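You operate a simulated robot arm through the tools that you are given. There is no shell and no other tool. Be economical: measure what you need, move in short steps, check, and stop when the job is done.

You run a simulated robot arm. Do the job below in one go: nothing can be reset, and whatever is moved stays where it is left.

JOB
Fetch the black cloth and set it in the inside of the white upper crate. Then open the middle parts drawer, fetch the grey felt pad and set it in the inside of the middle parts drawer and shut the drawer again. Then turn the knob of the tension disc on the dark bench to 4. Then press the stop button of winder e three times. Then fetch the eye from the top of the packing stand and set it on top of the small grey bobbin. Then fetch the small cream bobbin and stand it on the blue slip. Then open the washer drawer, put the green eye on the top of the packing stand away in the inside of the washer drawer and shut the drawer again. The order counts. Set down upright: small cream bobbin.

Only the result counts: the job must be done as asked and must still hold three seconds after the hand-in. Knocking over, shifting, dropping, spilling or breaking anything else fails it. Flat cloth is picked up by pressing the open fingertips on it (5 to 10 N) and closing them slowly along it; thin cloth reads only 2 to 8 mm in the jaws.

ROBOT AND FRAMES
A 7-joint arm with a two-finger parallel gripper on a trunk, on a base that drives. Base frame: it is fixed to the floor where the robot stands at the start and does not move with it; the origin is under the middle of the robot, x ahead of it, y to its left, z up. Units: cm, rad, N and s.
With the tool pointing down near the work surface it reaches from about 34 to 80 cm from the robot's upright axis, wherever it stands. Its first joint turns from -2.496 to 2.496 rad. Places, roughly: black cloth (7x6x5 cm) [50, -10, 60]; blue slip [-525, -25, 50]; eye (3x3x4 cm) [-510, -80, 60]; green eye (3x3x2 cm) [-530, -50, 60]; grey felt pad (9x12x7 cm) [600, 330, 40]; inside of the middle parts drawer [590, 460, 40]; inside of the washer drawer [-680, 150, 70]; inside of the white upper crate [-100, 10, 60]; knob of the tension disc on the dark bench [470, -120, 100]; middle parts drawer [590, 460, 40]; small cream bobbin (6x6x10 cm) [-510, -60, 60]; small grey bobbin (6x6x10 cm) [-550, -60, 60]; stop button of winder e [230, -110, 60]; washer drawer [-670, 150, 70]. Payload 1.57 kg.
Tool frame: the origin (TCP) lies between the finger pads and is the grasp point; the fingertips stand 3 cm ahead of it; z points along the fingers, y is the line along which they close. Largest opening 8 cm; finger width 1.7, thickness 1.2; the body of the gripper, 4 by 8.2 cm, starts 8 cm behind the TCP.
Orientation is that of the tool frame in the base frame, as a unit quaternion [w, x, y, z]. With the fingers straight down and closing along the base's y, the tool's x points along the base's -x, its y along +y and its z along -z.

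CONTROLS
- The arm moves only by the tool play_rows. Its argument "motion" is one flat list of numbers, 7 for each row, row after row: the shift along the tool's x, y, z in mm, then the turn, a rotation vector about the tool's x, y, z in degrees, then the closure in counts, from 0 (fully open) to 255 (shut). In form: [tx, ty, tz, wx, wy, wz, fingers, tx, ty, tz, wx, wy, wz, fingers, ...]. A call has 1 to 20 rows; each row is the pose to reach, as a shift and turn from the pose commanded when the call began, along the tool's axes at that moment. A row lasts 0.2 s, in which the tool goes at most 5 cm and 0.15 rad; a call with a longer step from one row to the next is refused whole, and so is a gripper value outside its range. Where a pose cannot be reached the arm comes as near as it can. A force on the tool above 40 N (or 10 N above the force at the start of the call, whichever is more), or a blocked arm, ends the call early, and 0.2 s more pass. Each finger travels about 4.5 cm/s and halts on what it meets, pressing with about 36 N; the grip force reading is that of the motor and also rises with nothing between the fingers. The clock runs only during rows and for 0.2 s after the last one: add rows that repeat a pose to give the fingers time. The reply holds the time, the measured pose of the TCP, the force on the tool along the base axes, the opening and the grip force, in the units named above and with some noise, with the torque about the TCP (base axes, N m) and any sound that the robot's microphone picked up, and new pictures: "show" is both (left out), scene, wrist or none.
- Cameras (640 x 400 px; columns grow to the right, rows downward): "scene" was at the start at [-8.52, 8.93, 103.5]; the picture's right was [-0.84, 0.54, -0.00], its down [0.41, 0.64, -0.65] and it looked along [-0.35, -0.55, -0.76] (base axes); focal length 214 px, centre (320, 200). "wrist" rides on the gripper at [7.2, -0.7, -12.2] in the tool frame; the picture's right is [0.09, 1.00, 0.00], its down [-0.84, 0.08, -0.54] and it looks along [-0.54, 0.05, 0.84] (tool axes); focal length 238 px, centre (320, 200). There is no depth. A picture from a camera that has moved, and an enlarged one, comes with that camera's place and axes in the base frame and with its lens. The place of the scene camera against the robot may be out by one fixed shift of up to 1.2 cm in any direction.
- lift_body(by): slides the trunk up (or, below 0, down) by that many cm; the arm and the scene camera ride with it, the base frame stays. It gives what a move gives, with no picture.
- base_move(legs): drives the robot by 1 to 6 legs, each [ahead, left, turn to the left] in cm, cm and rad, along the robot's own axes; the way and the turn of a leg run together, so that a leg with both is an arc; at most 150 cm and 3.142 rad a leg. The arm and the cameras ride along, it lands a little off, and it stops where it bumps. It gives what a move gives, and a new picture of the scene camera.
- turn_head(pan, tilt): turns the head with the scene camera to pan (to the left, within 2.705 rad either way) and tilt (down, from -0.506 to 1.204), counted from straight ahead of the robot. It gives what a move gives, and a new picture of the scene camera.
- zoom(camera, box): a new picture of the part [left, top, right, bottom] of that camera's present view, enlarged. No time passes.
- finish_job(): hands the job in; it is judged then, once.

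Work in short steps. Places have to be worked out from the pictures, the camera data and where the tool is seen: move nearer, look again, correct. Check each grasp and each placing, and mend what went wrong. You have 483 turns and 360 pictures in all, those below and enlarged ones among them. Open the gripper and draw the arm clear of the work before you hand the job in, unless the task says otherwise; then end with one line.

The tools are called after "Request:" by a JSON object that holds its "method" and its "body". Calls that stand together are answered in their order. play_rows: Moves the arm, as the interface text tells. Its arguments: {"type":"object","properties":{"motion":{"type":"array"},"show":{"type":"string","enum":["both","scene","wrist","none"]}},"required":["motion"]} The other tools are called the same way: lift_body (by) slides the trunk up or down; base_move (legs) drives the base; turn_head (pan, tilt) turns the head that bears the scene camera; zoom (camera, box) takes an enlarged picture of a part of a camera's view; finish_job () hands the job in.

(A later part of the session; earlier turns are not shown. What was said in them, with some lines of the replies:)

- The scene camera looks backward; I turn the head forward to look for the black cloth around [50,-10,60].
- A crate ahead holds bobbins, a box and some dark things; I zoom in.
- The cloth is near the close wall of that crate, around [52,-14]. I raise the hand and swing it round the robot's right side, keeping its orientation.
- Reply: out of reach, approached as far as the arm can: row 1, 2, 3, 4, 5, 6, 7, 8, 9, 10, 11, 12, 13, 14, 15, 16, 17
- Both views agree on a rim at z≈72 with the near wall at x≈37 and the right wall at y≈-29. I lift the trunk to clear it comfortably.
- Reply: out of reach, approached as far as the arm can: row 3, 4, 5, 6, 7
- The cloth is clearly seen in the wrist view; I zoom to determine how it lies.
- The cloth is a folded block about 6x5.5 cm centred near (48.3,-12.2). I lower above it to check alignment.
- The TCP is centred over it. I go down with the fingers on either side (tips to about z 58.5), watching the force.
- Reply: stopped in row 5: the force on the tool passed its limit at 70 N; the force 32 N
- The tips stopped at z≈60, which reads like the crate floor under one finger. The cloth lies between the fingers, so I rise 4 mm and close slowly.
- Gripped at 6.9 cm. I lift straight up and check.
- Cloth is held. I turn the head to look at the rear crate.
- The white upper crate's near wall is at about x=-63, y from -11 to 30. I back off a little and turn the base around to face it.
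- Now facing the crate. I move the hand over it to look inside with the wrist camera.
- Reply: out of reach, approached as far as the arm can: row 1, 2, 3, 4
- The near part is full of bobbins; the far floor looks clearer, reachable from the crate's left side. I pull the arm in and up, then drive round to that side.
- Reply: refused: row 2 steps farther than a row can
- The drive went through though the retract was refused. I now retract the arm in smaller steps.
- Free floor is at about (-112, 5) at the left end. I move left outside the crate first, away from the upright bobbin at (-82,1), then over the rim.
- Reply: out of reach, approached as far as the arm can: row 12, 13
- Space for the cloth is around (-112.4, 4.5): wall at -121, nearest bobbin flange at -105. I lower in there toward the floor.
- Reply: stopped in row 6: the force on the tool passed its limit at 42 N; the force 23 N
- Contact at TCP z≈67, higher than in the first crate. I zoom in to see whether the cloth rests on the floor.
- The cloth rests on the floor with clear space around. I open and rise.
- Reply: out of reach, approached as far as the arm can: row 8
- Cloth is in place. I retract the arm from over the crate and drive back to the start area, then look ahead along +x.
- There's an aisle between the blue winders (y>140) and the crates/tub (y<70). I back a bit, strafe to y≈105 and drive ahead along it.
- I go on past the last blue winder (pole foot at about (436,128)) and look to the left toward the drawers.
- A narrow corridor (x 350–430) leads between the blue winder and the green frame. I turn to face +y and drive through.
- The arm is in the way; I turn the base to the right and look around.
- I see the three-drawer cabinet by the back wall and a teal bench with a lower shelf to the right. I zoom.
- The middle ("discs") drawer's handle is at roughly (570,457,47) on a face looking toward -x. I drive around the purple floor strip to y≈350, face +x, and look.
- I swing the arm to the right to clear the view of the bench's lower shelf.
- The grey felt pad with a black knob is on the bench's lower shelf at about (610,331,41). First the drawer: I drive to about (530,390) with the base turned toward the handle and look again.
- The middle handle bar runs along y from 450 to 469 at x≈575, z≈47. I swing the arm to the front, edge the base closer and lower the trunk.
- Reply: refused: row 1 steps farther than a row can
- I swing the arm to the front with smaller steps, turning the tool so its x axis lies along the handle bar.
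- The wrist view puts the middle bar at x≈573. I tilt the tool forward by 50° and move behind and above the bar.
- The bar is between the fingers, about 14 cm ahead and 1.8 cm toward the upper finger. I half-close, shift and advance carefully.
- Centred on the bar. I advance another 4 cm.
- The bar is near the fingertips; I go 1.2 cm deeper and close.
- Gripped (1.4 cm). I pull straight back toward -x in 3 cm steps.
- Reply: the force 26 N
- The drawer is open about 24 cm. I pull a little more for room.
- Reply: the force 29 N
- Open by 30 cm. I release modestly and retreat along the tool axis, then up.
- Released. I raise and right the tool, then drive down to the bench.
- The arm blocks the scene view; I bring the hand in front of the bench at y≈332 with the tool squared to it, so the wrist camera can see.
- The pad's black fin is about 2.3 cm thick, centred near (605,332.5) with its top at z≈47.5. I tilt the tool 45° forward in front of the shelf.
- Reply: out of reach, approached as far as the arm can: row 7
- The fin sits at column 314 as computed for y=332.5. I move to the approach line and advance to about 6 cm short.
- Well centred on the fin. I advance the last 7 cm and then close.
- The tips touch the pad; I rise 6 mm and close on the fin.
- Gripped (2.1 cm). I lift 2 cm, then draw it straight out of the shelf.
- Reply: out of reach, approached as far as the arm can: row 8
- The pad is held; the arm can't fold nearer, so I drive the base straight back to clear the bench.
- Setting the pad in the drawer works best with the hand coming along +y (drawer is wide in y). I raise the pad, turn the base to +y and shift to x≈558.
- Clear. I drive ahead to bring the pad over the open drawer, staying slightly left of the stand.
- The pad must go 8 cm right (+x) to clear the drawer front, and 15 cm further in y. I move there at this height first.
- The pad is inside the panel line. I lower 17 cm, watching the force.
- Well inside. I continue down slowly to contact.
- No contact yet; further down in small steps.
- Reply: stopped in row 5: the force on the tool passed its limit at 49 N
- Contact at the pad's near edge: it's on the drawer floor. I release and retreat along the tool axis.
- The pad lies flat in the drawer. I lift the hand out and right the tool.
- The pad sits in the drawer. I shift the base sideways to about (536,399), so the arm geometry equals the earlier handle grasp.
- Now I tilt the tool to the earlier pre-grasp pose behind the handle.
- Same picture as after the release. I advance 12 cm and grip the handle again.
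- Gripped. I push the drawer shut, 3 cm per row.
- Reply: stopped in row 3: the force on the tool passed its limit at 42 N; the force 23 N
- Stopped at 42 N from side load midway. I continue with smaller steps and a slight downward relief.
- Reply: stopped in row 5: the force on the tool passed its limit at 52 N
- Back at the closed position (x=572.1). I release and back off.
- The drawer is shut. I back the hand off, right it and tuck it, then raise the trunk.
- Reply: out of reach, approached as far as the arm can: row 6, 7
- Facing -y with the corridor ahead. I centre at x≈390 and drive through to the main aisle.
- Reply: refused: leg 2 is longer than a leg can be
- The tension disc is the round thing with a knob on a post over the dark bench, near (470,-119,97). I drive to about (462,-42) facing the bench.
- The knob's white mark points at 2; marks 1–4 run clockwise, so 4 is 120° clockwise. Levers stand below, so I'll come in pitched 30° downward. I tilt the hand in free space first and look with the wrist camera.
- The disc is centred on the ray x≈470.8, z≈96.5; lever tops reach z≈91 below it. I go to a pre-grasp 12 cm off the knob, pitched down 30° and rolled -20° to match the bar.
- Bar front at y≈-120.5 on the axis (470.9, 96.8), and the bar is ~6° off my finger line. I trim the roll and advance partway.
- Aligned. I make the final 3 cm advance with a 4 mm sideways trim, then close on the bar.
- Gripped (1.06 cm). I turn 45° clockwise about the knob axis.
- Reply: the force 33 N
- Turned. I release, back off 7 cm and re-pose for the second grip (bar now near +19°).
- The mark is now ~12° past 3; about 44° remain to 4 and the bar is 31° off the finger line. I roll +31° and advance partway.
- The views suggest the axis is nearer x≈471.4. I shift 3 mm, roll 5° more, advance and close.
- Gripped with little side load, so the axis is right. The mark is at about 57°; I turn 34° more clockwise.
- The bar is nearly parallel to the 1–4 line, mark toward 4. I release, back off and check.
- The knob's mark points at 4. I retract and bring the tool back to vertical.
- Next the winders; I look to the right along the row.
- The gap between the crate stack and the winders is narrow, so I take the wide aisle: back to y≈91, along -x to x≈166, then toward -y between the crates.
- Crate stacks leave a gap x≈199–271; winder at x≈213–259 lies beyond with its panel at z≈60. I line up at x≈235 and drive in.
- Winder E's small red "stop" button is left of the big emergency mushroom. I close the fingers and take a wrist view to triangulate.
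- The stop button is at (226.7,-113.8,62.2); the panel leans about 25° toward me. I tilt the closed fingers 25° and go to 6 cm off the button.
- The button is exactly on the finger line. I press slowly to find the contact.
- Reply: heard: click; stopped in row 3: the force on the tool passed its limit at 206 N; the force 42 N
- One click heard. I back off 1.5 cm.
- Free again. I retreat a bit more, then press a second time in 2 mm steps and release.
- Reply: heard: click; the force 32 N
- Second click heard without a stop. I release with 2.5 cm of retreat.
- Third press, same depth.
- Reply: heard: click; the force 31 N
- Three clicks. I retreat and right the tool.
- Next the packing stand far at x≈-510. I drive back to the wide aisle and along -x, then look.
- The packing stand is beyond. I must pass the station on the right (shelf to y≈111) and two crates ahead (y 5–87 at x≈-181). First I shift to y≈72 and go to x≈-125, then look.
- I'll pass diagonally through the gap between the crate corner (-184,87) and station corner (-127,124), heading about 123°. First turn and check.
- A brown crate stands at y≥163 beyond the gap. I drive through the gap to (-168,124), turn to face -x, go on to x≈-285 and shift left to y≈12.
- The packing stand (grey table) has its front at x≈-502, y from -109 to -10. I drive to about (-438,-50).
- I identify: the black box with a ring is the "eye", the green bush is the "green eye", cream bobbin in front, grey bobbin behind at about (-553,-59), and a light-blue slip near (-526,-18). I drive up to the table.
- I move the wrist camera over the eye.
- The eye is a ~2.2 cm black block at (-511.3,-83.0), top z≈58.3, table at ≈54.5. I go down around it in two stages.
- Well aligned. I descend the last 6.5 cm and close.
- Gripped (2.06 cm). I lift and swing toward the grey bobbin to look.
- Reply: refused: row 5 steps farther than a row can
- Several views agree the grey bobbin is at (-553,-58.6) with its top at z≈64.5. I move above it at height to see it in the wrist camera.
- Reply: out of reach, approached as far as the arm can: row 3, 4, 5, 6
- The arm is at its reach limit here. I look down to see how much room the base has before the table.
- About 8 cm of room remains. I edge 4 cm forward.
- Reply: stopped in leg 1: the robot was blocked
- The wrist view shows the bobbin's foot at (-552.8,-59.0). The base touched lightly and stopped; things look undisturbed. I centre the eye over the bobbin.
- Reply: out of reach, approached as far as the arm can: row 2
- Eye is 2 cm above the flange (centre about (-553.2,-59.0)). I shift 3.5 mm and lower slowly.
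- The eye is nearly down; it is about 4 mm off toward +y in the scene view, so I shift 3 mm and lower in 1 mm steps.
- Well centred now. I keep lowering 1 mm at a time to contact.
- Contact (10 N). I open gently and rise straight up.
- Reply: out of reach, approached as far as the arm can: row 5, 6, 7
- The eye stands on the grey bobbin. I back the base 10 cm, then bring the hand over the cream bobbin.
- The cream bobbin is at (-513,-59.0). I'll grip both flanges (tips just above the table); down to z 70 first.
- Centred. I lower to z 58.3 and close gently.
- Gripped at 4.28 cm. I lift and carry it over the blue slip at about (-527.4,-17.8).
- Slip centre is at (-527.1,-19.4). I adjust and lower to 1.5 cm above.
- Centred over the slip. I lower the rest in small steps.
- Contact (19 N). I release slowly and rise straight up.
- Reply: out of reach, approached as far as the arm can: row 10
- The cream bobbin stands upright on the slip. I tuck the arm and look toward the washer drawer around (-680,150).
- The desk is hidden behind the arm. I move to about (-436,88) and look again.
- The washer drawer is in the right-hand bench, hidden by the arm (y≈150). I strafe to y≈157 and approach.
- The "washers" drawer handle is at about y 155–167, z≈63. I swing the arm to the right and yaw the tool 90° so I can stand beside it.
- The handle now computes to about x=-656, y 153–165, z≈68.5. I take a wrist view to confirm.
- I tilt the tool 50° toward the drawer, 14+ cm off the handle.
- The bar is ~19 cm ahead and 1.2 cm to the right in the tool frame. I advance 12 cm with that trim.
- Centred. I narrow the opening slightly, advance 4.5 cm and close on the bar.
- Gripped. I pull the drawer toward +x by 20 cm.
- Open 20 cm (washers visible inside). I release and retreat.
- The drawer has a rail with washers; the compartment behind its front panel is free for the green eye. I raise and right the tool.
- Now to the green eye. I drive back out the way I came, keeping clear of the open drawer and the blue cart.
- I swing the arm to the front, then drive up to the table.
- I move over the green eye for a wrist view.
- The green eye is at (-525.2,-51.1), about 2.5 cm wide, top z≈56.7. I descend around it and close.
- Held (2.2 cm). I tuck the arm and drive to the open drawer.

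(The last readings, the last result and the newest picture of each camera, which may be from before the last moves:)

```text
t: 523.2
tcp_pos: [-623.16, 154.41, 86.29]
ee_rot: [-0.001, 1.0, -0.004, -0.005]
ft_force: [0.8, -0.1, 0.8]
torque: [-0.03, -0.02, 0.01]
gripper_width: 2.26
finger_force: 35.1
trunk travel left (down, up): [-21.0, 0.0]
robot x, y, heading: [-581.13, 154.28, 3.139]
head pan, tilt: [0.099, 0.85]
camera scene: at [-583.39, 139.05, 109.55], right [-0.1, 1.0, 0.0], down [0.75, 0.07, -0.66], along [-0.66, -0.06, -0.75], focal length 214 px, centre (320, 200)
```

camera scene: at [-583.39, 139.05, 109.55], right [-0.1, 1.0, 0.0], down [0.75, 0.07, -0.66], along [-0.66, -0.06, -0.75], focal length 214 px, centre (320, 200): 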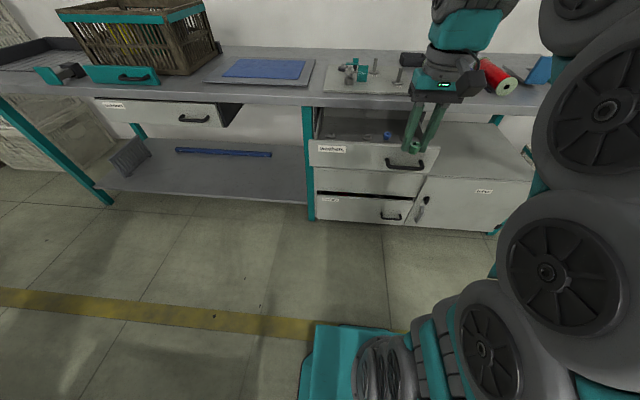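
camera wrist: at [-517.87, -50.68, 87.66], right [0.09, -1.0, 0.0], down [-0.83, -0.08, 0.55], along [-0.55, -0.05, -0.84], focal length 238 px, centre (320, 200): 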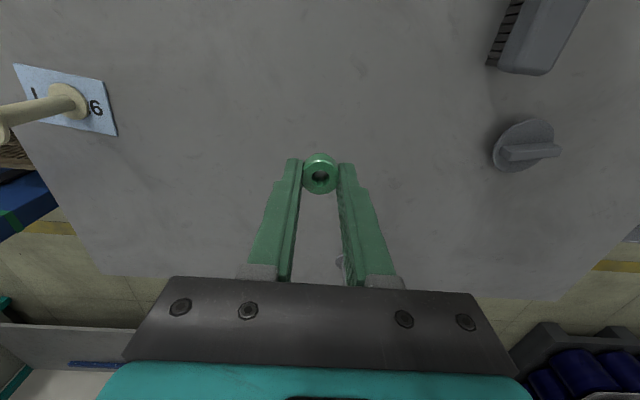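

Request:
{"method": "zoom", "body": {"camera": "scene", "box": [300, 80, 460, 190]}}

```text
3.64 times, centred on (380, 135) of scene
camera zoom: at [-583.39, 139.05, 109.55], right [-0.1, 1.0, 0.0], down [0.75, 0.07, -0.66], along [-0.66, -0.06, -0.75], focal length 780 px, centre (102, 436)
```

zoom: 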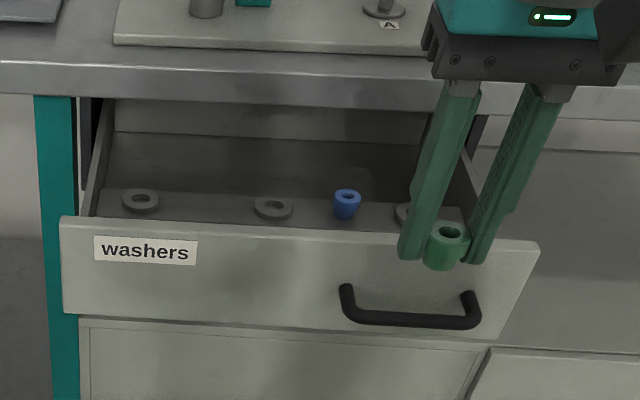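

The eye is held. Target spot: between the front panel (inner x≈-640.5) and the rail (x≈-647.5), at about (-644,151). I edge 6 cm closer and bring the eye above it.

Request:
{"method": "base_move", "body": {"legs": [[6, 0, 0]]}}

Request:
{"method": "play_rows", "body": {"motion": [-30, 7, 5, 0, 0, 0, 255, -60, 15, 15, 0, 0, 0, 255, -90, 24, 30, 0, 0, 0, 255, -120, 33, 40, 0, 0, 0, 255, -140, 33, 45, 0, 0, 0, 255, -140, 33, 45, 0, 0, 0, 255], "show": "both"}}

```text
t: 524.2
tcp_pos: [-628.95, 154.24, 86.23]
ee_rot: [0.0, 1.0, -0.004, -0.006]
ft_force: [0.9, -0.1, -0.1]
torque: [-0.04, -0.01, -0.01]
gripper_width: 2.27
finger_force: 35.5
trunk travel left (down, up): [-21.0, 0.0]
robot x, y, heading: [-587.25, 154.07, 3.141]
head pan, tilt: [0.099, 0.85]
camera scene: at [-589.17, 139.07, 109.56], right [-0.1, 1.0, 0.0], down [0.75, 0.07, -0.66], along [-0.66, -0.06, -0.75], focal length 214 px, centre (320, 200)
```

scene: 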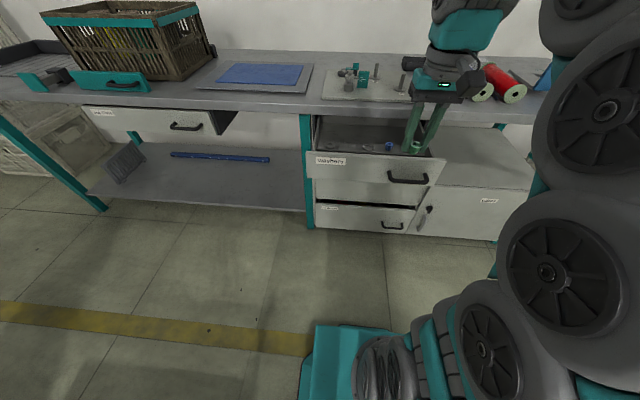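

```text
t: 525.6
tcp_pos: [-642.81, 151.36, 81.65]
ee_rot: [-0.001, 1.0, -0.004, -0.006]
ft_force: [0.0, -1.0, -0.3]
torque: [0.01, 0.02, 0.01]
gripper_width: 2.27
finger_force: 35.0
trunk travel left (down, up): [-21.0, 0.0]
robot x, y, heading: [-586.9, 154.01, 3.136]
head pan, tilt: [0.099, 0.85]
camera scene: at [-589.18, 139.07, 109.56], right [-0.1, 1.0, 0.0], down [0.75, 0.07, -0.66], along [-0.66, -0.06, -0.75], focal length 214 px, centre (320, 200)
camera wrist: at [-635.58, 151.89, 93.76], right [0.09, -1.0, 0.0], down [-0.83, -0.07, 0.55], along [-0.55, -0.05, -0.83], focal length 238 px, centre (320, 200)
```

scene: 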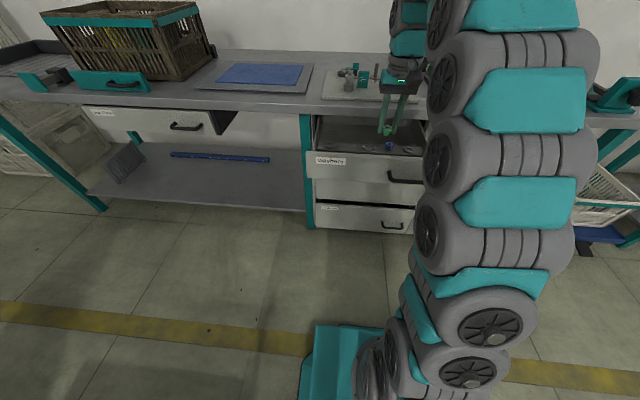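
wrist: 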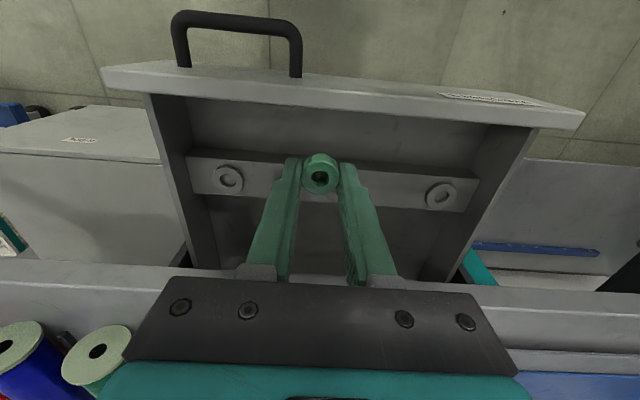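

The front compartment's floor lies between the panel and the rail, right below. I shift to x=-644 and lower.

Request:
{"method": "play_rows", "body": {"motion": [-6, 0, 20, 0, 0, 0, 255, -12, 0, 45, 0, 0, 0, 255, -12, 0, 75, 0, 0, 0, 255, -12, 0, 100, 0, 0, 0, 255, -12, 0, 112, 0, 0, 0, 255, -12, 0, 112, 0, 0, 0, 255], "show": "wrist"}}

```text
t: 527.0
tcp_pos: [-644.46, 151.36, 70.35]
ee_rot: [0.001, 1.0, -0.003, -0.005]
ft_force: [-0.3, -0.3, -0.2]
torque: [0.01, 0.0, 0.01]
gripper_width: 2.29
finger_force: 35.2
trunk travel left (down, up): [-21.0, 0.0]
robot x, y, heading: [-587.3, 154.44, 3.138]
head pan, tilt: [0.099, 0.85]
camera wrist: at [-637.07, 151.89, 82.49], right [0.09, -1.0, 0.0], down [-0.83, -0.07, 0.55], along [-0.55, -0.05, -0.83], focal length 238 px, centre (320, 200)
```

wrist: 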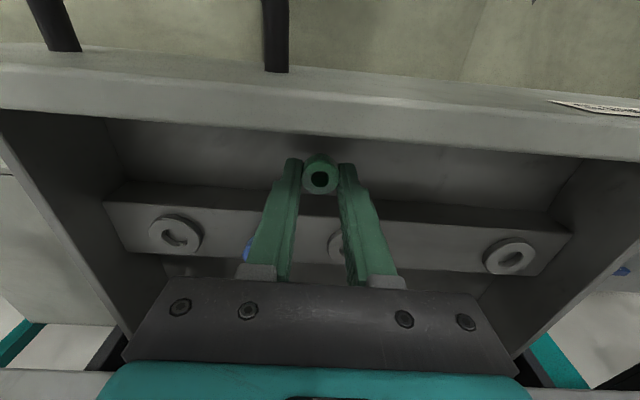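

Inside the compartment. I lower further in small steps until contact.

Request:
{"method": "play_rows", "body": {"motion": [2, 0, 6, 0, 0, 0, 255, 3, 0, 12, 0, 0, 0, 255, 3, 0, 18, 0, 0, 0, 255, 3, 0, 22, 0, 0, 0, 255, 3, 0, 25, 0, 0, 0, 255], "show": "none"}}

```text
t: 528.0
tcp_pos: [-644.14, 151.25, 68.93]
ee_rot: [0.0, 1.0, -0.003, -0.011]
ft_force: [-1.4, 1.0, 21.0]
torque: [0.05, -0.07, 0.15]
gripper_width: 2.27
finger_force: 35.4
trunk travel left (down, up): [-21.0, 0.0]
robot x, y, heading: [-587.32, 154.66, 3.137]
head pan, tilt: [0.099, 0.85]
stopped in row 4: the force on the tool passed its limit at 47 N (the readings are from after the stop); the commanded pose is now the measured one
```

Contact with the drawer floor. I release and rise.

Request:
{"method": "play_rows", "body": {"motion": [0, 0, -1, 0, 0, 0, 200, 0, 0, -1, 0, 0, 0, 160, 0, 0, -1, 0, 0, 0, 120, 0, 0, -1, 0, 0, 0, 120, 0, 0, -20, 0, 0, 0, 120, 0, 0, -50, 0, 0, 0, 120, 0, 0, -90, 0, 0, 0, 120, 0, 0, -125, 0, 0, 0, 120], "show": "wrist"}}

```text
t: 529.8
tcp_pos: [-643.87, 151.46, 81.34]
ee_rot: [0.0, 1.0, -0.003, -0.009]
ft_force: [-0.5, -0.3, 0.4]
torque: [0.0, 0.0, 0.0]
gripper_width: 4.21
finger_force: 0.2
trunk travel left (down, up): [-21.0, 0.0]
robot x, y, heading: [-587.1, 154.11, 3.139]
head pan, tilt: [0.099, 0.85]
camera wrist: at [-636.51, 152.06, 93.42], right [0.08, -1.0, 0.0], down [-0.83, -0.07, 0.56], along [-0.55, -0.05, -0.83], focal length 238 px, centre (320, 200)
```

wrist: 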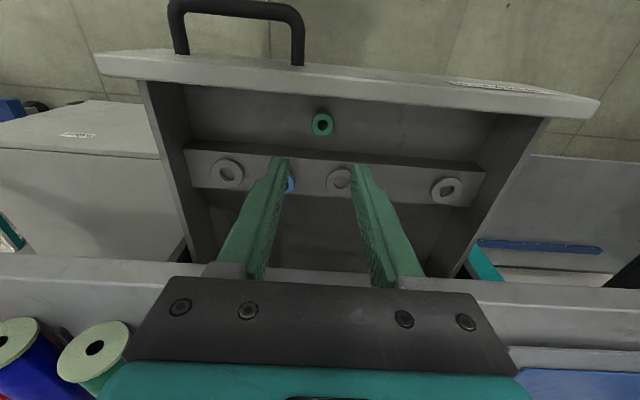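

The green eye lies in the drawer. I move the hand back out in front of the drawer and close the fingers for pushing.

Request:
{"method": "play_rows", "body": {"motion": [20, 5, -5, 0, 0, 0, 120, 60, 15, -15, 0, 0, 0, 160, 100, 27, -25, 0, 0, 0, 200, 140, 38, -30, 0, 0, 0, 255, 170, 45, -30, 0, 0, 0, 255], "show": "none"}}

Request:
{"method": "base_move", "body": {"legs": [[-8, 0, 0]]}}

```text
t: 531.0
tcp_pos: [-626.87, 146.73, 84.15]
ee_rot: [0.0, 1.0, -0.004, -0.009]
ft_force: [-0.1, 0.8, 0.6]
torque: [0.0, -0.06, 0.0]
gripper_width: 0.0
finger_force: 19.7
trunk travel left (down, up): [-21.0, 0.0]
robot x, y, heading: [-587.27, 154.49, 3.133]
head pan, tilt: [0.099, 0.85]
```

```text
t: 532.1
tcp_pos: [-618.74, 146.61, 84.12]
ee_rot: [0.001, 1.0, -0.003, -0.008]
ft_force: [0.0, 0.1, -0.1]
torque: [0.04, 0.0, -0.02]
gripper_width: 0.0
finger_force: 21.5
trunk travel left (down, up): [-21.0, 0.0]
robot x, y, heading: [-579.27, 154.26, 3.135]
head pan, tilt: [0.099, 0.85]
camera scene: at [-581.1, 139.03, 109.56], right [-0.09, 1.0, 0.0], down [0.75, 0.07, -0.66], along [-0.66, -0.06, -0.75], focal length 214 px, centre (320, 200)
```

scene: 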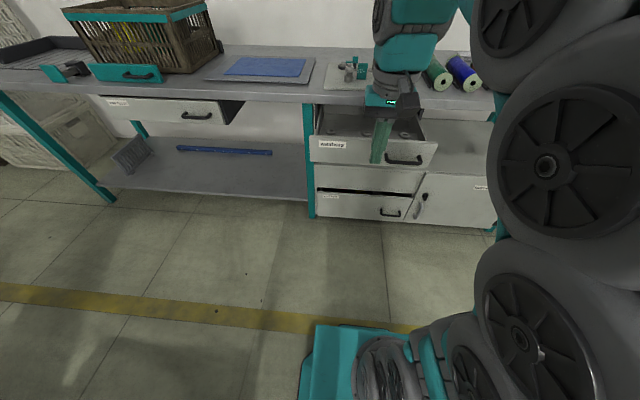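

Request:
{"method": "play_rows", "body": {"motion": [-14, -1, 19, 0, -7.1, 0, 255, -29, -2, 37, 0, -14.2, 0, 255, -44, -4, 56, 0, -21.4, 0, 255, -59, -5, 75, 0, -28.5, 0, 255, -74, -6, 94, 0, -35.7, 0, 255, -89, -8, 112, 0, -42.8, 0, 255, -103, -9, 131, 0, -50, 0, 255, -103, -9, 131, 0, -50, 0, 255], "show": "both"}}

```text
t: 533.9
tcp_pos: [-629.32, 147.52, 71.06]
ee_rot: [-0.002, 0.902, -0.004, -0.432]
ft_force: [0.3, 0.7, 0.7]
torque: [0.03, 0.02, -0.02]
gripper_width: 0.02
finger_force: 20.8
trunk travel left (down, up): [-21.0, 0.0]
robot x, y, heading: [-579.09, 154.32, 3.135]
head pan, tilt: [0.099, 0.85]
camera scene: at [-581.1, 139.03, 109.56], right [-0.09, 1.0, 0.0], down [0.75, 0.07, -0.66], along [-0.66, -0.06, -0.75], focal length 214 px, centre (320, 200)
camera wrist: at [-615.18, 148.08, 73.15], right [0.05, -1.0, -0.07], down [-0.1, -0.08, 0.99], along [-0.99, -0.04, -0.11], focal length 238 px, centre (320, 200)
```

scene: 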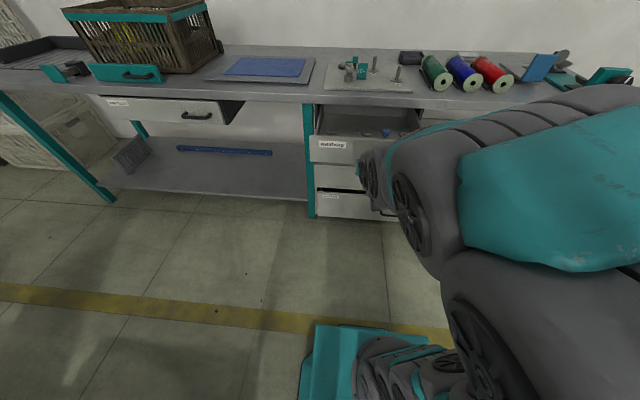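
wrist: 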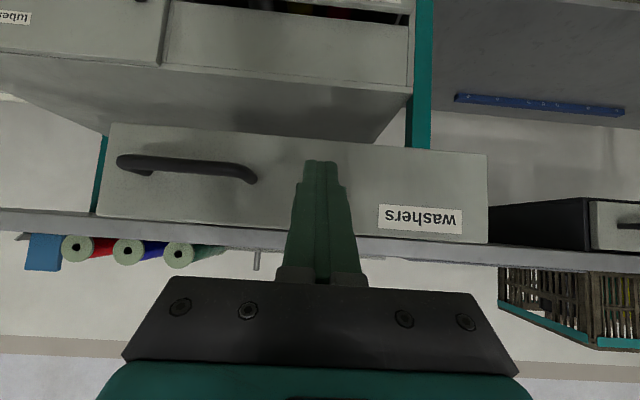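

The closed fingers face the panel just beside the handle. I push straight toward -x.

Request:
{"method": "play_rows", "body": {"motion": [-19, -6, 23, 0, 0, 0, 255, -38, -6, 47, 0, 0, 0, 255, -50, -6, 62, 0, 0, 0, 255, -63, -6, 78, 0, 0, 0, 255, -75, -6, 93, 0, 0, 0, 255, -88, -6, 109, 0, 0, 0, 255, -100, -6, 125, 0, 0, 0, 255, -113, -6, 140, 0, 0, 0, 255, -125, -6, 156, 0, 0, 0, 255, -138, -6, 171, 0, 0, 0, 255, -151, -6, 187, 0, 0, 0, 255], "show": "both"}}

```text
t: 536.3
tcp_pos: [-653.33, 148.43, 71.06]
ee_rot: [-0.002, 0.903, -0.003, -0.429]
ft_force: [0.7, 0.4, -0.6]
torque: [0.02, -0.09, 0.03]
gripper_width: 0.01
finger_force: 21.4
trunk travel left (down, up): [-21.0, 0.0]
robot x, y, heading: [-578.87, 154.23, 3.133]
head pan, tilt: [0.099, 0.85]
camera scene: at [-581.11, 139.03, 109.55], right [-0.09, 1.0, 0.0], down [0.75, 0.07, -0.66], along [-0.66, -0.06, -0.75], focal length 214 px, centre (320, 200)
camera wrist: at [-639.35, 148.96, 73.2], right [0.05, -1.0, -0.07], down [-0.11, -0.08, 0.99], along [-0.99, -0.04, -0.11], focal length 238 px, centre (320, 200)
```

scene: 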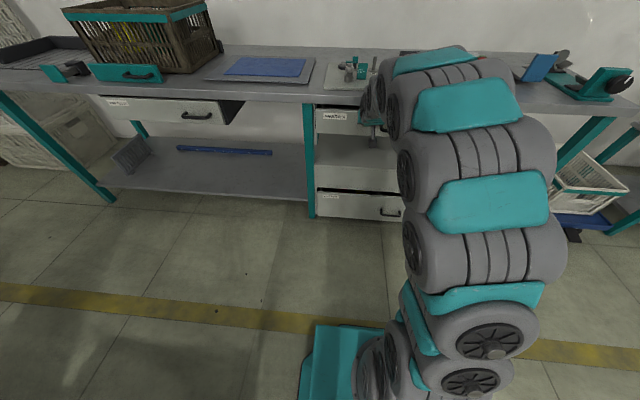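
wrist: 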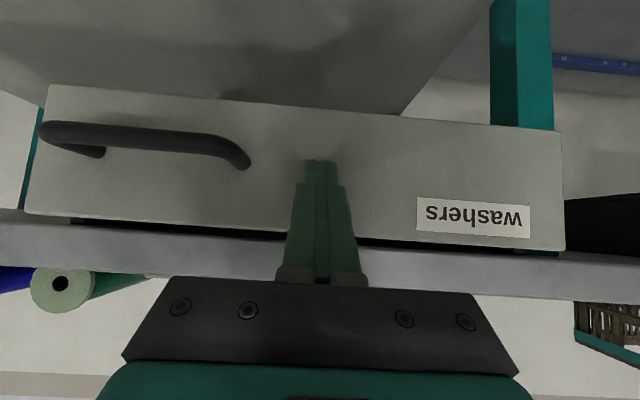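

Nearly shut. I push the last part in small steps until it stops.

Request:
{"method": "play_rows", "body": {"motion": [-6, 0, 8, 0, 0, 0, 255, -12, 0, 15, 0, 0, 0, 255, -18, 0, 23, 0, 0, 0, 255, -25, 0, 31, 0, 0, 0, 255, -31, 0, 39, 0, 0, 0, 255], "show": "both"}}

Request:
{"method": "zoom", "body": {"camera": "scene", "box": [290, 80, 420, 160]}}

```text
t: 537.1
tcp_pos: [-655.84, 148.64, 71.19]
ee_rot: [-0.002, 0.903, -0.004, -0.429]
ft_force: [26.5, 1.0, 9.8]
torque: [-0.04, -0.04, 0.0]
gripper_width: 0.0
finger_force: 20.7
trunk travel left (down, up): [-21.0, 0.0]
robot x, y, heading: [-578.86, 154.55, 3.136]
head pan, tilt: [0.099, 0.85]
stopped in row 4: the force on the tool passed its limit at 66 N (the readings are from after the stop); the commanded pose is now the measured one
camera scene: at [-580.88, 139.04, 109.58], right [-0.09, 1.0, 0.0], down [0.75, 0.07, -0.66], along [-0.66, -0.06, -0.75], focal length 214 px, centre (320, 200)
camera wrist: at [-641.81, 149.09, 73.29], right [0.05, -1.0, -0.07], down [-0.11, -0.08, 0.99], along [-0.99, -0.04, -0.11], focal length 238 px, centre (320, 200)
```

scene: 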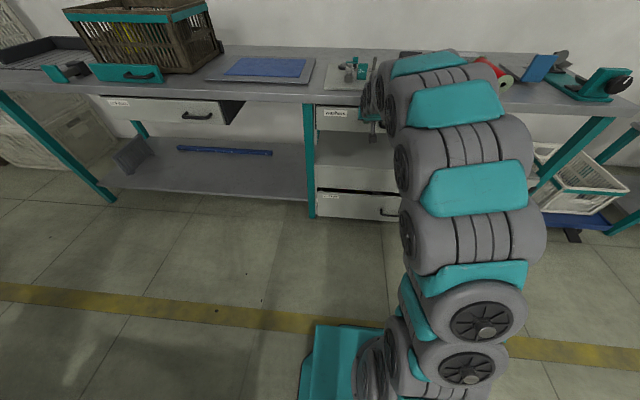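
wrist: 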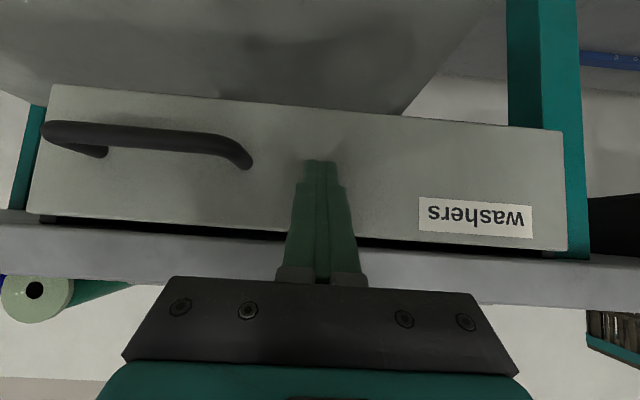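

```text
4.92 times, centred on (355, 120) of scene
camera zoom: at [-580.88, 139.04, 109.58], right [-0.09, 1.0, 0.0], down [0.75, 0.07, -0.66], along [-0.66, -0.06, -0.75], focal length 1056 px, centre (148, 594)
```

zoom: 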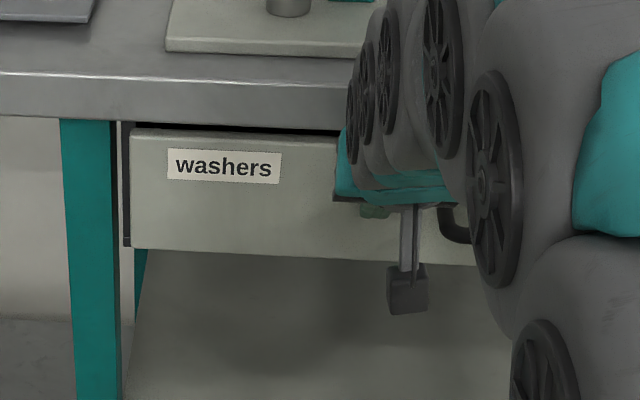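

Pushed to a firm stop. I back off and inspect the drawer.

Request:
{"method": "play_rows", "body": {"motion": [12, 0, -16, 0, 0, 0, 255, 38, 0, -46, 0, 0, 0, 255, 60, 0, -85, 0, 0, 0, 255, 70, 0, -130, 0, 0, 0, 255, 80, 0, -175, 0, 7, 0, 255, 80, 0, -215, 0, 14, 0, 200, 80, 0, -250, 0, 21, 0, 140, 80, 0, -270, 0, 28, 0, 140, 80, 0, -290, 0, 35, 0, 140, 80, 0, -300, 0, 42, 0, 140, 80, 0, -300, 0, 50, 0, 140], "show": "none"}}

Request:
{"method": "turn_head", "body": {"pan": 0.2, "tilt": 0.6}}

Request:
{"method": "zoom", "body": {"camera": "scene", "box": [300, 90, 480, 230]}}

```text
t: 539.5
tcp_pos: [-627.8, 148.19, 83.84]
ee_rot: [0.0, 1.0, -0.004, -0.005]
ft_force: [-0.2, 0.6, 0.4]
torque: [-0.04, 0.0, 0.02]
gripper_width: 3.58
finger_force: 0.1
trunk travel left (down, up): [-21.0, 0.0]
robot x, y, heading: [-578.96, 154.3, 3.136]
head pan, tilt: [0.099, 0.85]
```

```text
t: 540.2
tcp_pos: [-627.88, 148.19, 83.72]
ee_rot: [0.0, 1.0, -0.005, -0.006]
ft_force: [-0.9, 0.0, -0.7]
torque: [-0.02, 0.0, -0.05]
gripper_width: 3.6
finger_force: 0.1
trunk travel left (down, up): [-21.0, 0.0]
robot x, y, heading: [-578.54, 154.1, 3.135]
head pan, tilt: [0.201, 0.6]
camera scene: at [-581.95, 138.05, 111.64], right [-0.19, 0.98, 0.0], down [0.55, 0.11, -0.82], along [-0.81, -0.16, -0.57], focal length 214 px, centre (320, 200)
```

scene: 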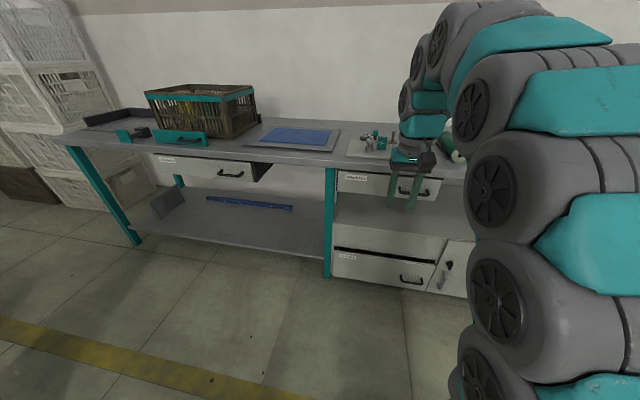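

```text
2.86 times, centred on (390, 160) of scene
camera zoom: at [-581.95, 138.05, 111.64], right [-0.19, 0.98, 0.0], down [0.55, 0.11, -0.82], along [-0.81, -0.16, -0.57], focal length 613 px, centre (120, 314)
```

zoom: 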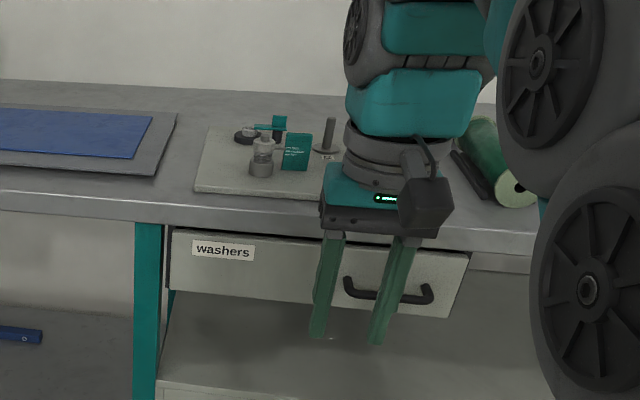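

The drawer front is back at its original closed position. I open the gripper and back away from the bench before handing in.

Request:
{"method": "base_move", "body": {"legs": [[-15, 0, 0]]}}

Request:
{"method": "play_rows", "body": {"motion": [0, 0, 0, 0, 0, 0, 60, 0, 0, 0, 0, 0, 0, 0, 0, 0, 0, 0, 0, 0, 0], "show": "none"}}

Request:
{"method": "turn_head", "body": {"pan": 1.1, "tilt": 0.4}}

```text
t: 541.6
tcp_pos: [-612.85, 148.33, 83.77]
ee_rot: [0.0, 1.0, -0.005, -0.006]
ft_force: [0.2, 1.3, 0.1]
torque: [0.04, 0.01, 0.0]
gripper_width: 3.65
finger_force: 0.1
trunk travel left (down, up): [-21.0, 0.0]
robot x, y, heading: [-563.43, 154.49, 3.132]
head pan, tilt: [0.201, 0.6]
camera scene: at [-566.85, 137.97, 111.64], right [-0.19, 0.98, 0.0], down [0.55, 0.11, -0.83], along [-0.81, -0.16, -0.56], focal length 214 px, centre (320, 200)
```

scene: 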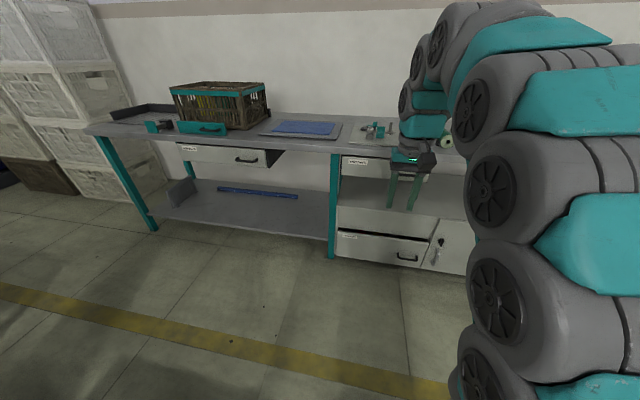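

```text
t: 542.4
tcp_pos: [-612.66, 148.24, 83.8]
ee_rot: [0.0, 1.0, -0.005, -0.005]
ft_force: [0.0, -0.3, -0.1]
torque: [-0.01, -0.02, -0.03]
gripper_width: 8.02
finger_force: 0.0
trunk travel left (down, up): [-21.0, 0.0]
robot x, y, heading: [-563.89, 154.32, 3.137]
head pan, tilt: [0.201, 0.6]
```

```text
t: 543.6
tcp_pos: [-612.82, 148.28, 83.66]
ee_rot: [-0.001, 1.0, -0.006, -0.006]
ft_force: [0.2, 0.1, -0.9]
torque: [0.0, 0.03, 0.0]
gripper_width: 8.01
finger_force: 0.0
trunk travel left (down, up): [-21.0, 0.0]
robot x, y, heading: [-563.81, 154.37, 3.135]
head pan, tilt: [1.1, 0.4]
camera scene: at [-562.45, 131.45, 113.47], right [-0.89, 0.46, 0.0], down [0.18, 0.35, -0.92], along [-0.42, -0.82, -0.39], focal length 214 px, centre (320, 200)
```

scene: 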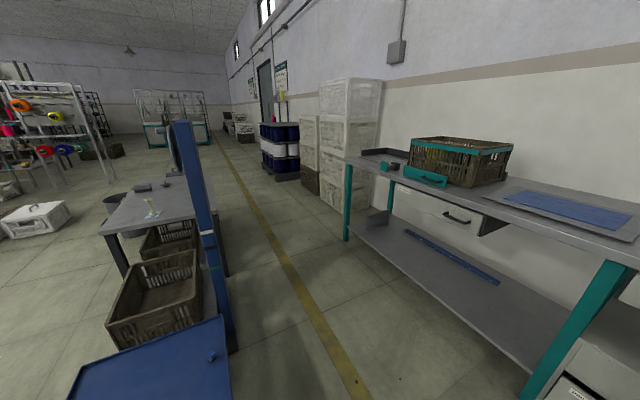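

The cream bobbin still stands on the slip, the eye was last seen on the grey bobbin, and the washer drawer is shut. The gripper is open and clear, so I hand in.

Request:
{"method": "finish_job", "body": {}}

```text
The job is handed in.
```

I did all seven steps in the order given and handed the job in. My last look confirmed the cream bobbin upright on the blue slip and the washer drawer shut; I did not recheck the earlier steps at the end.
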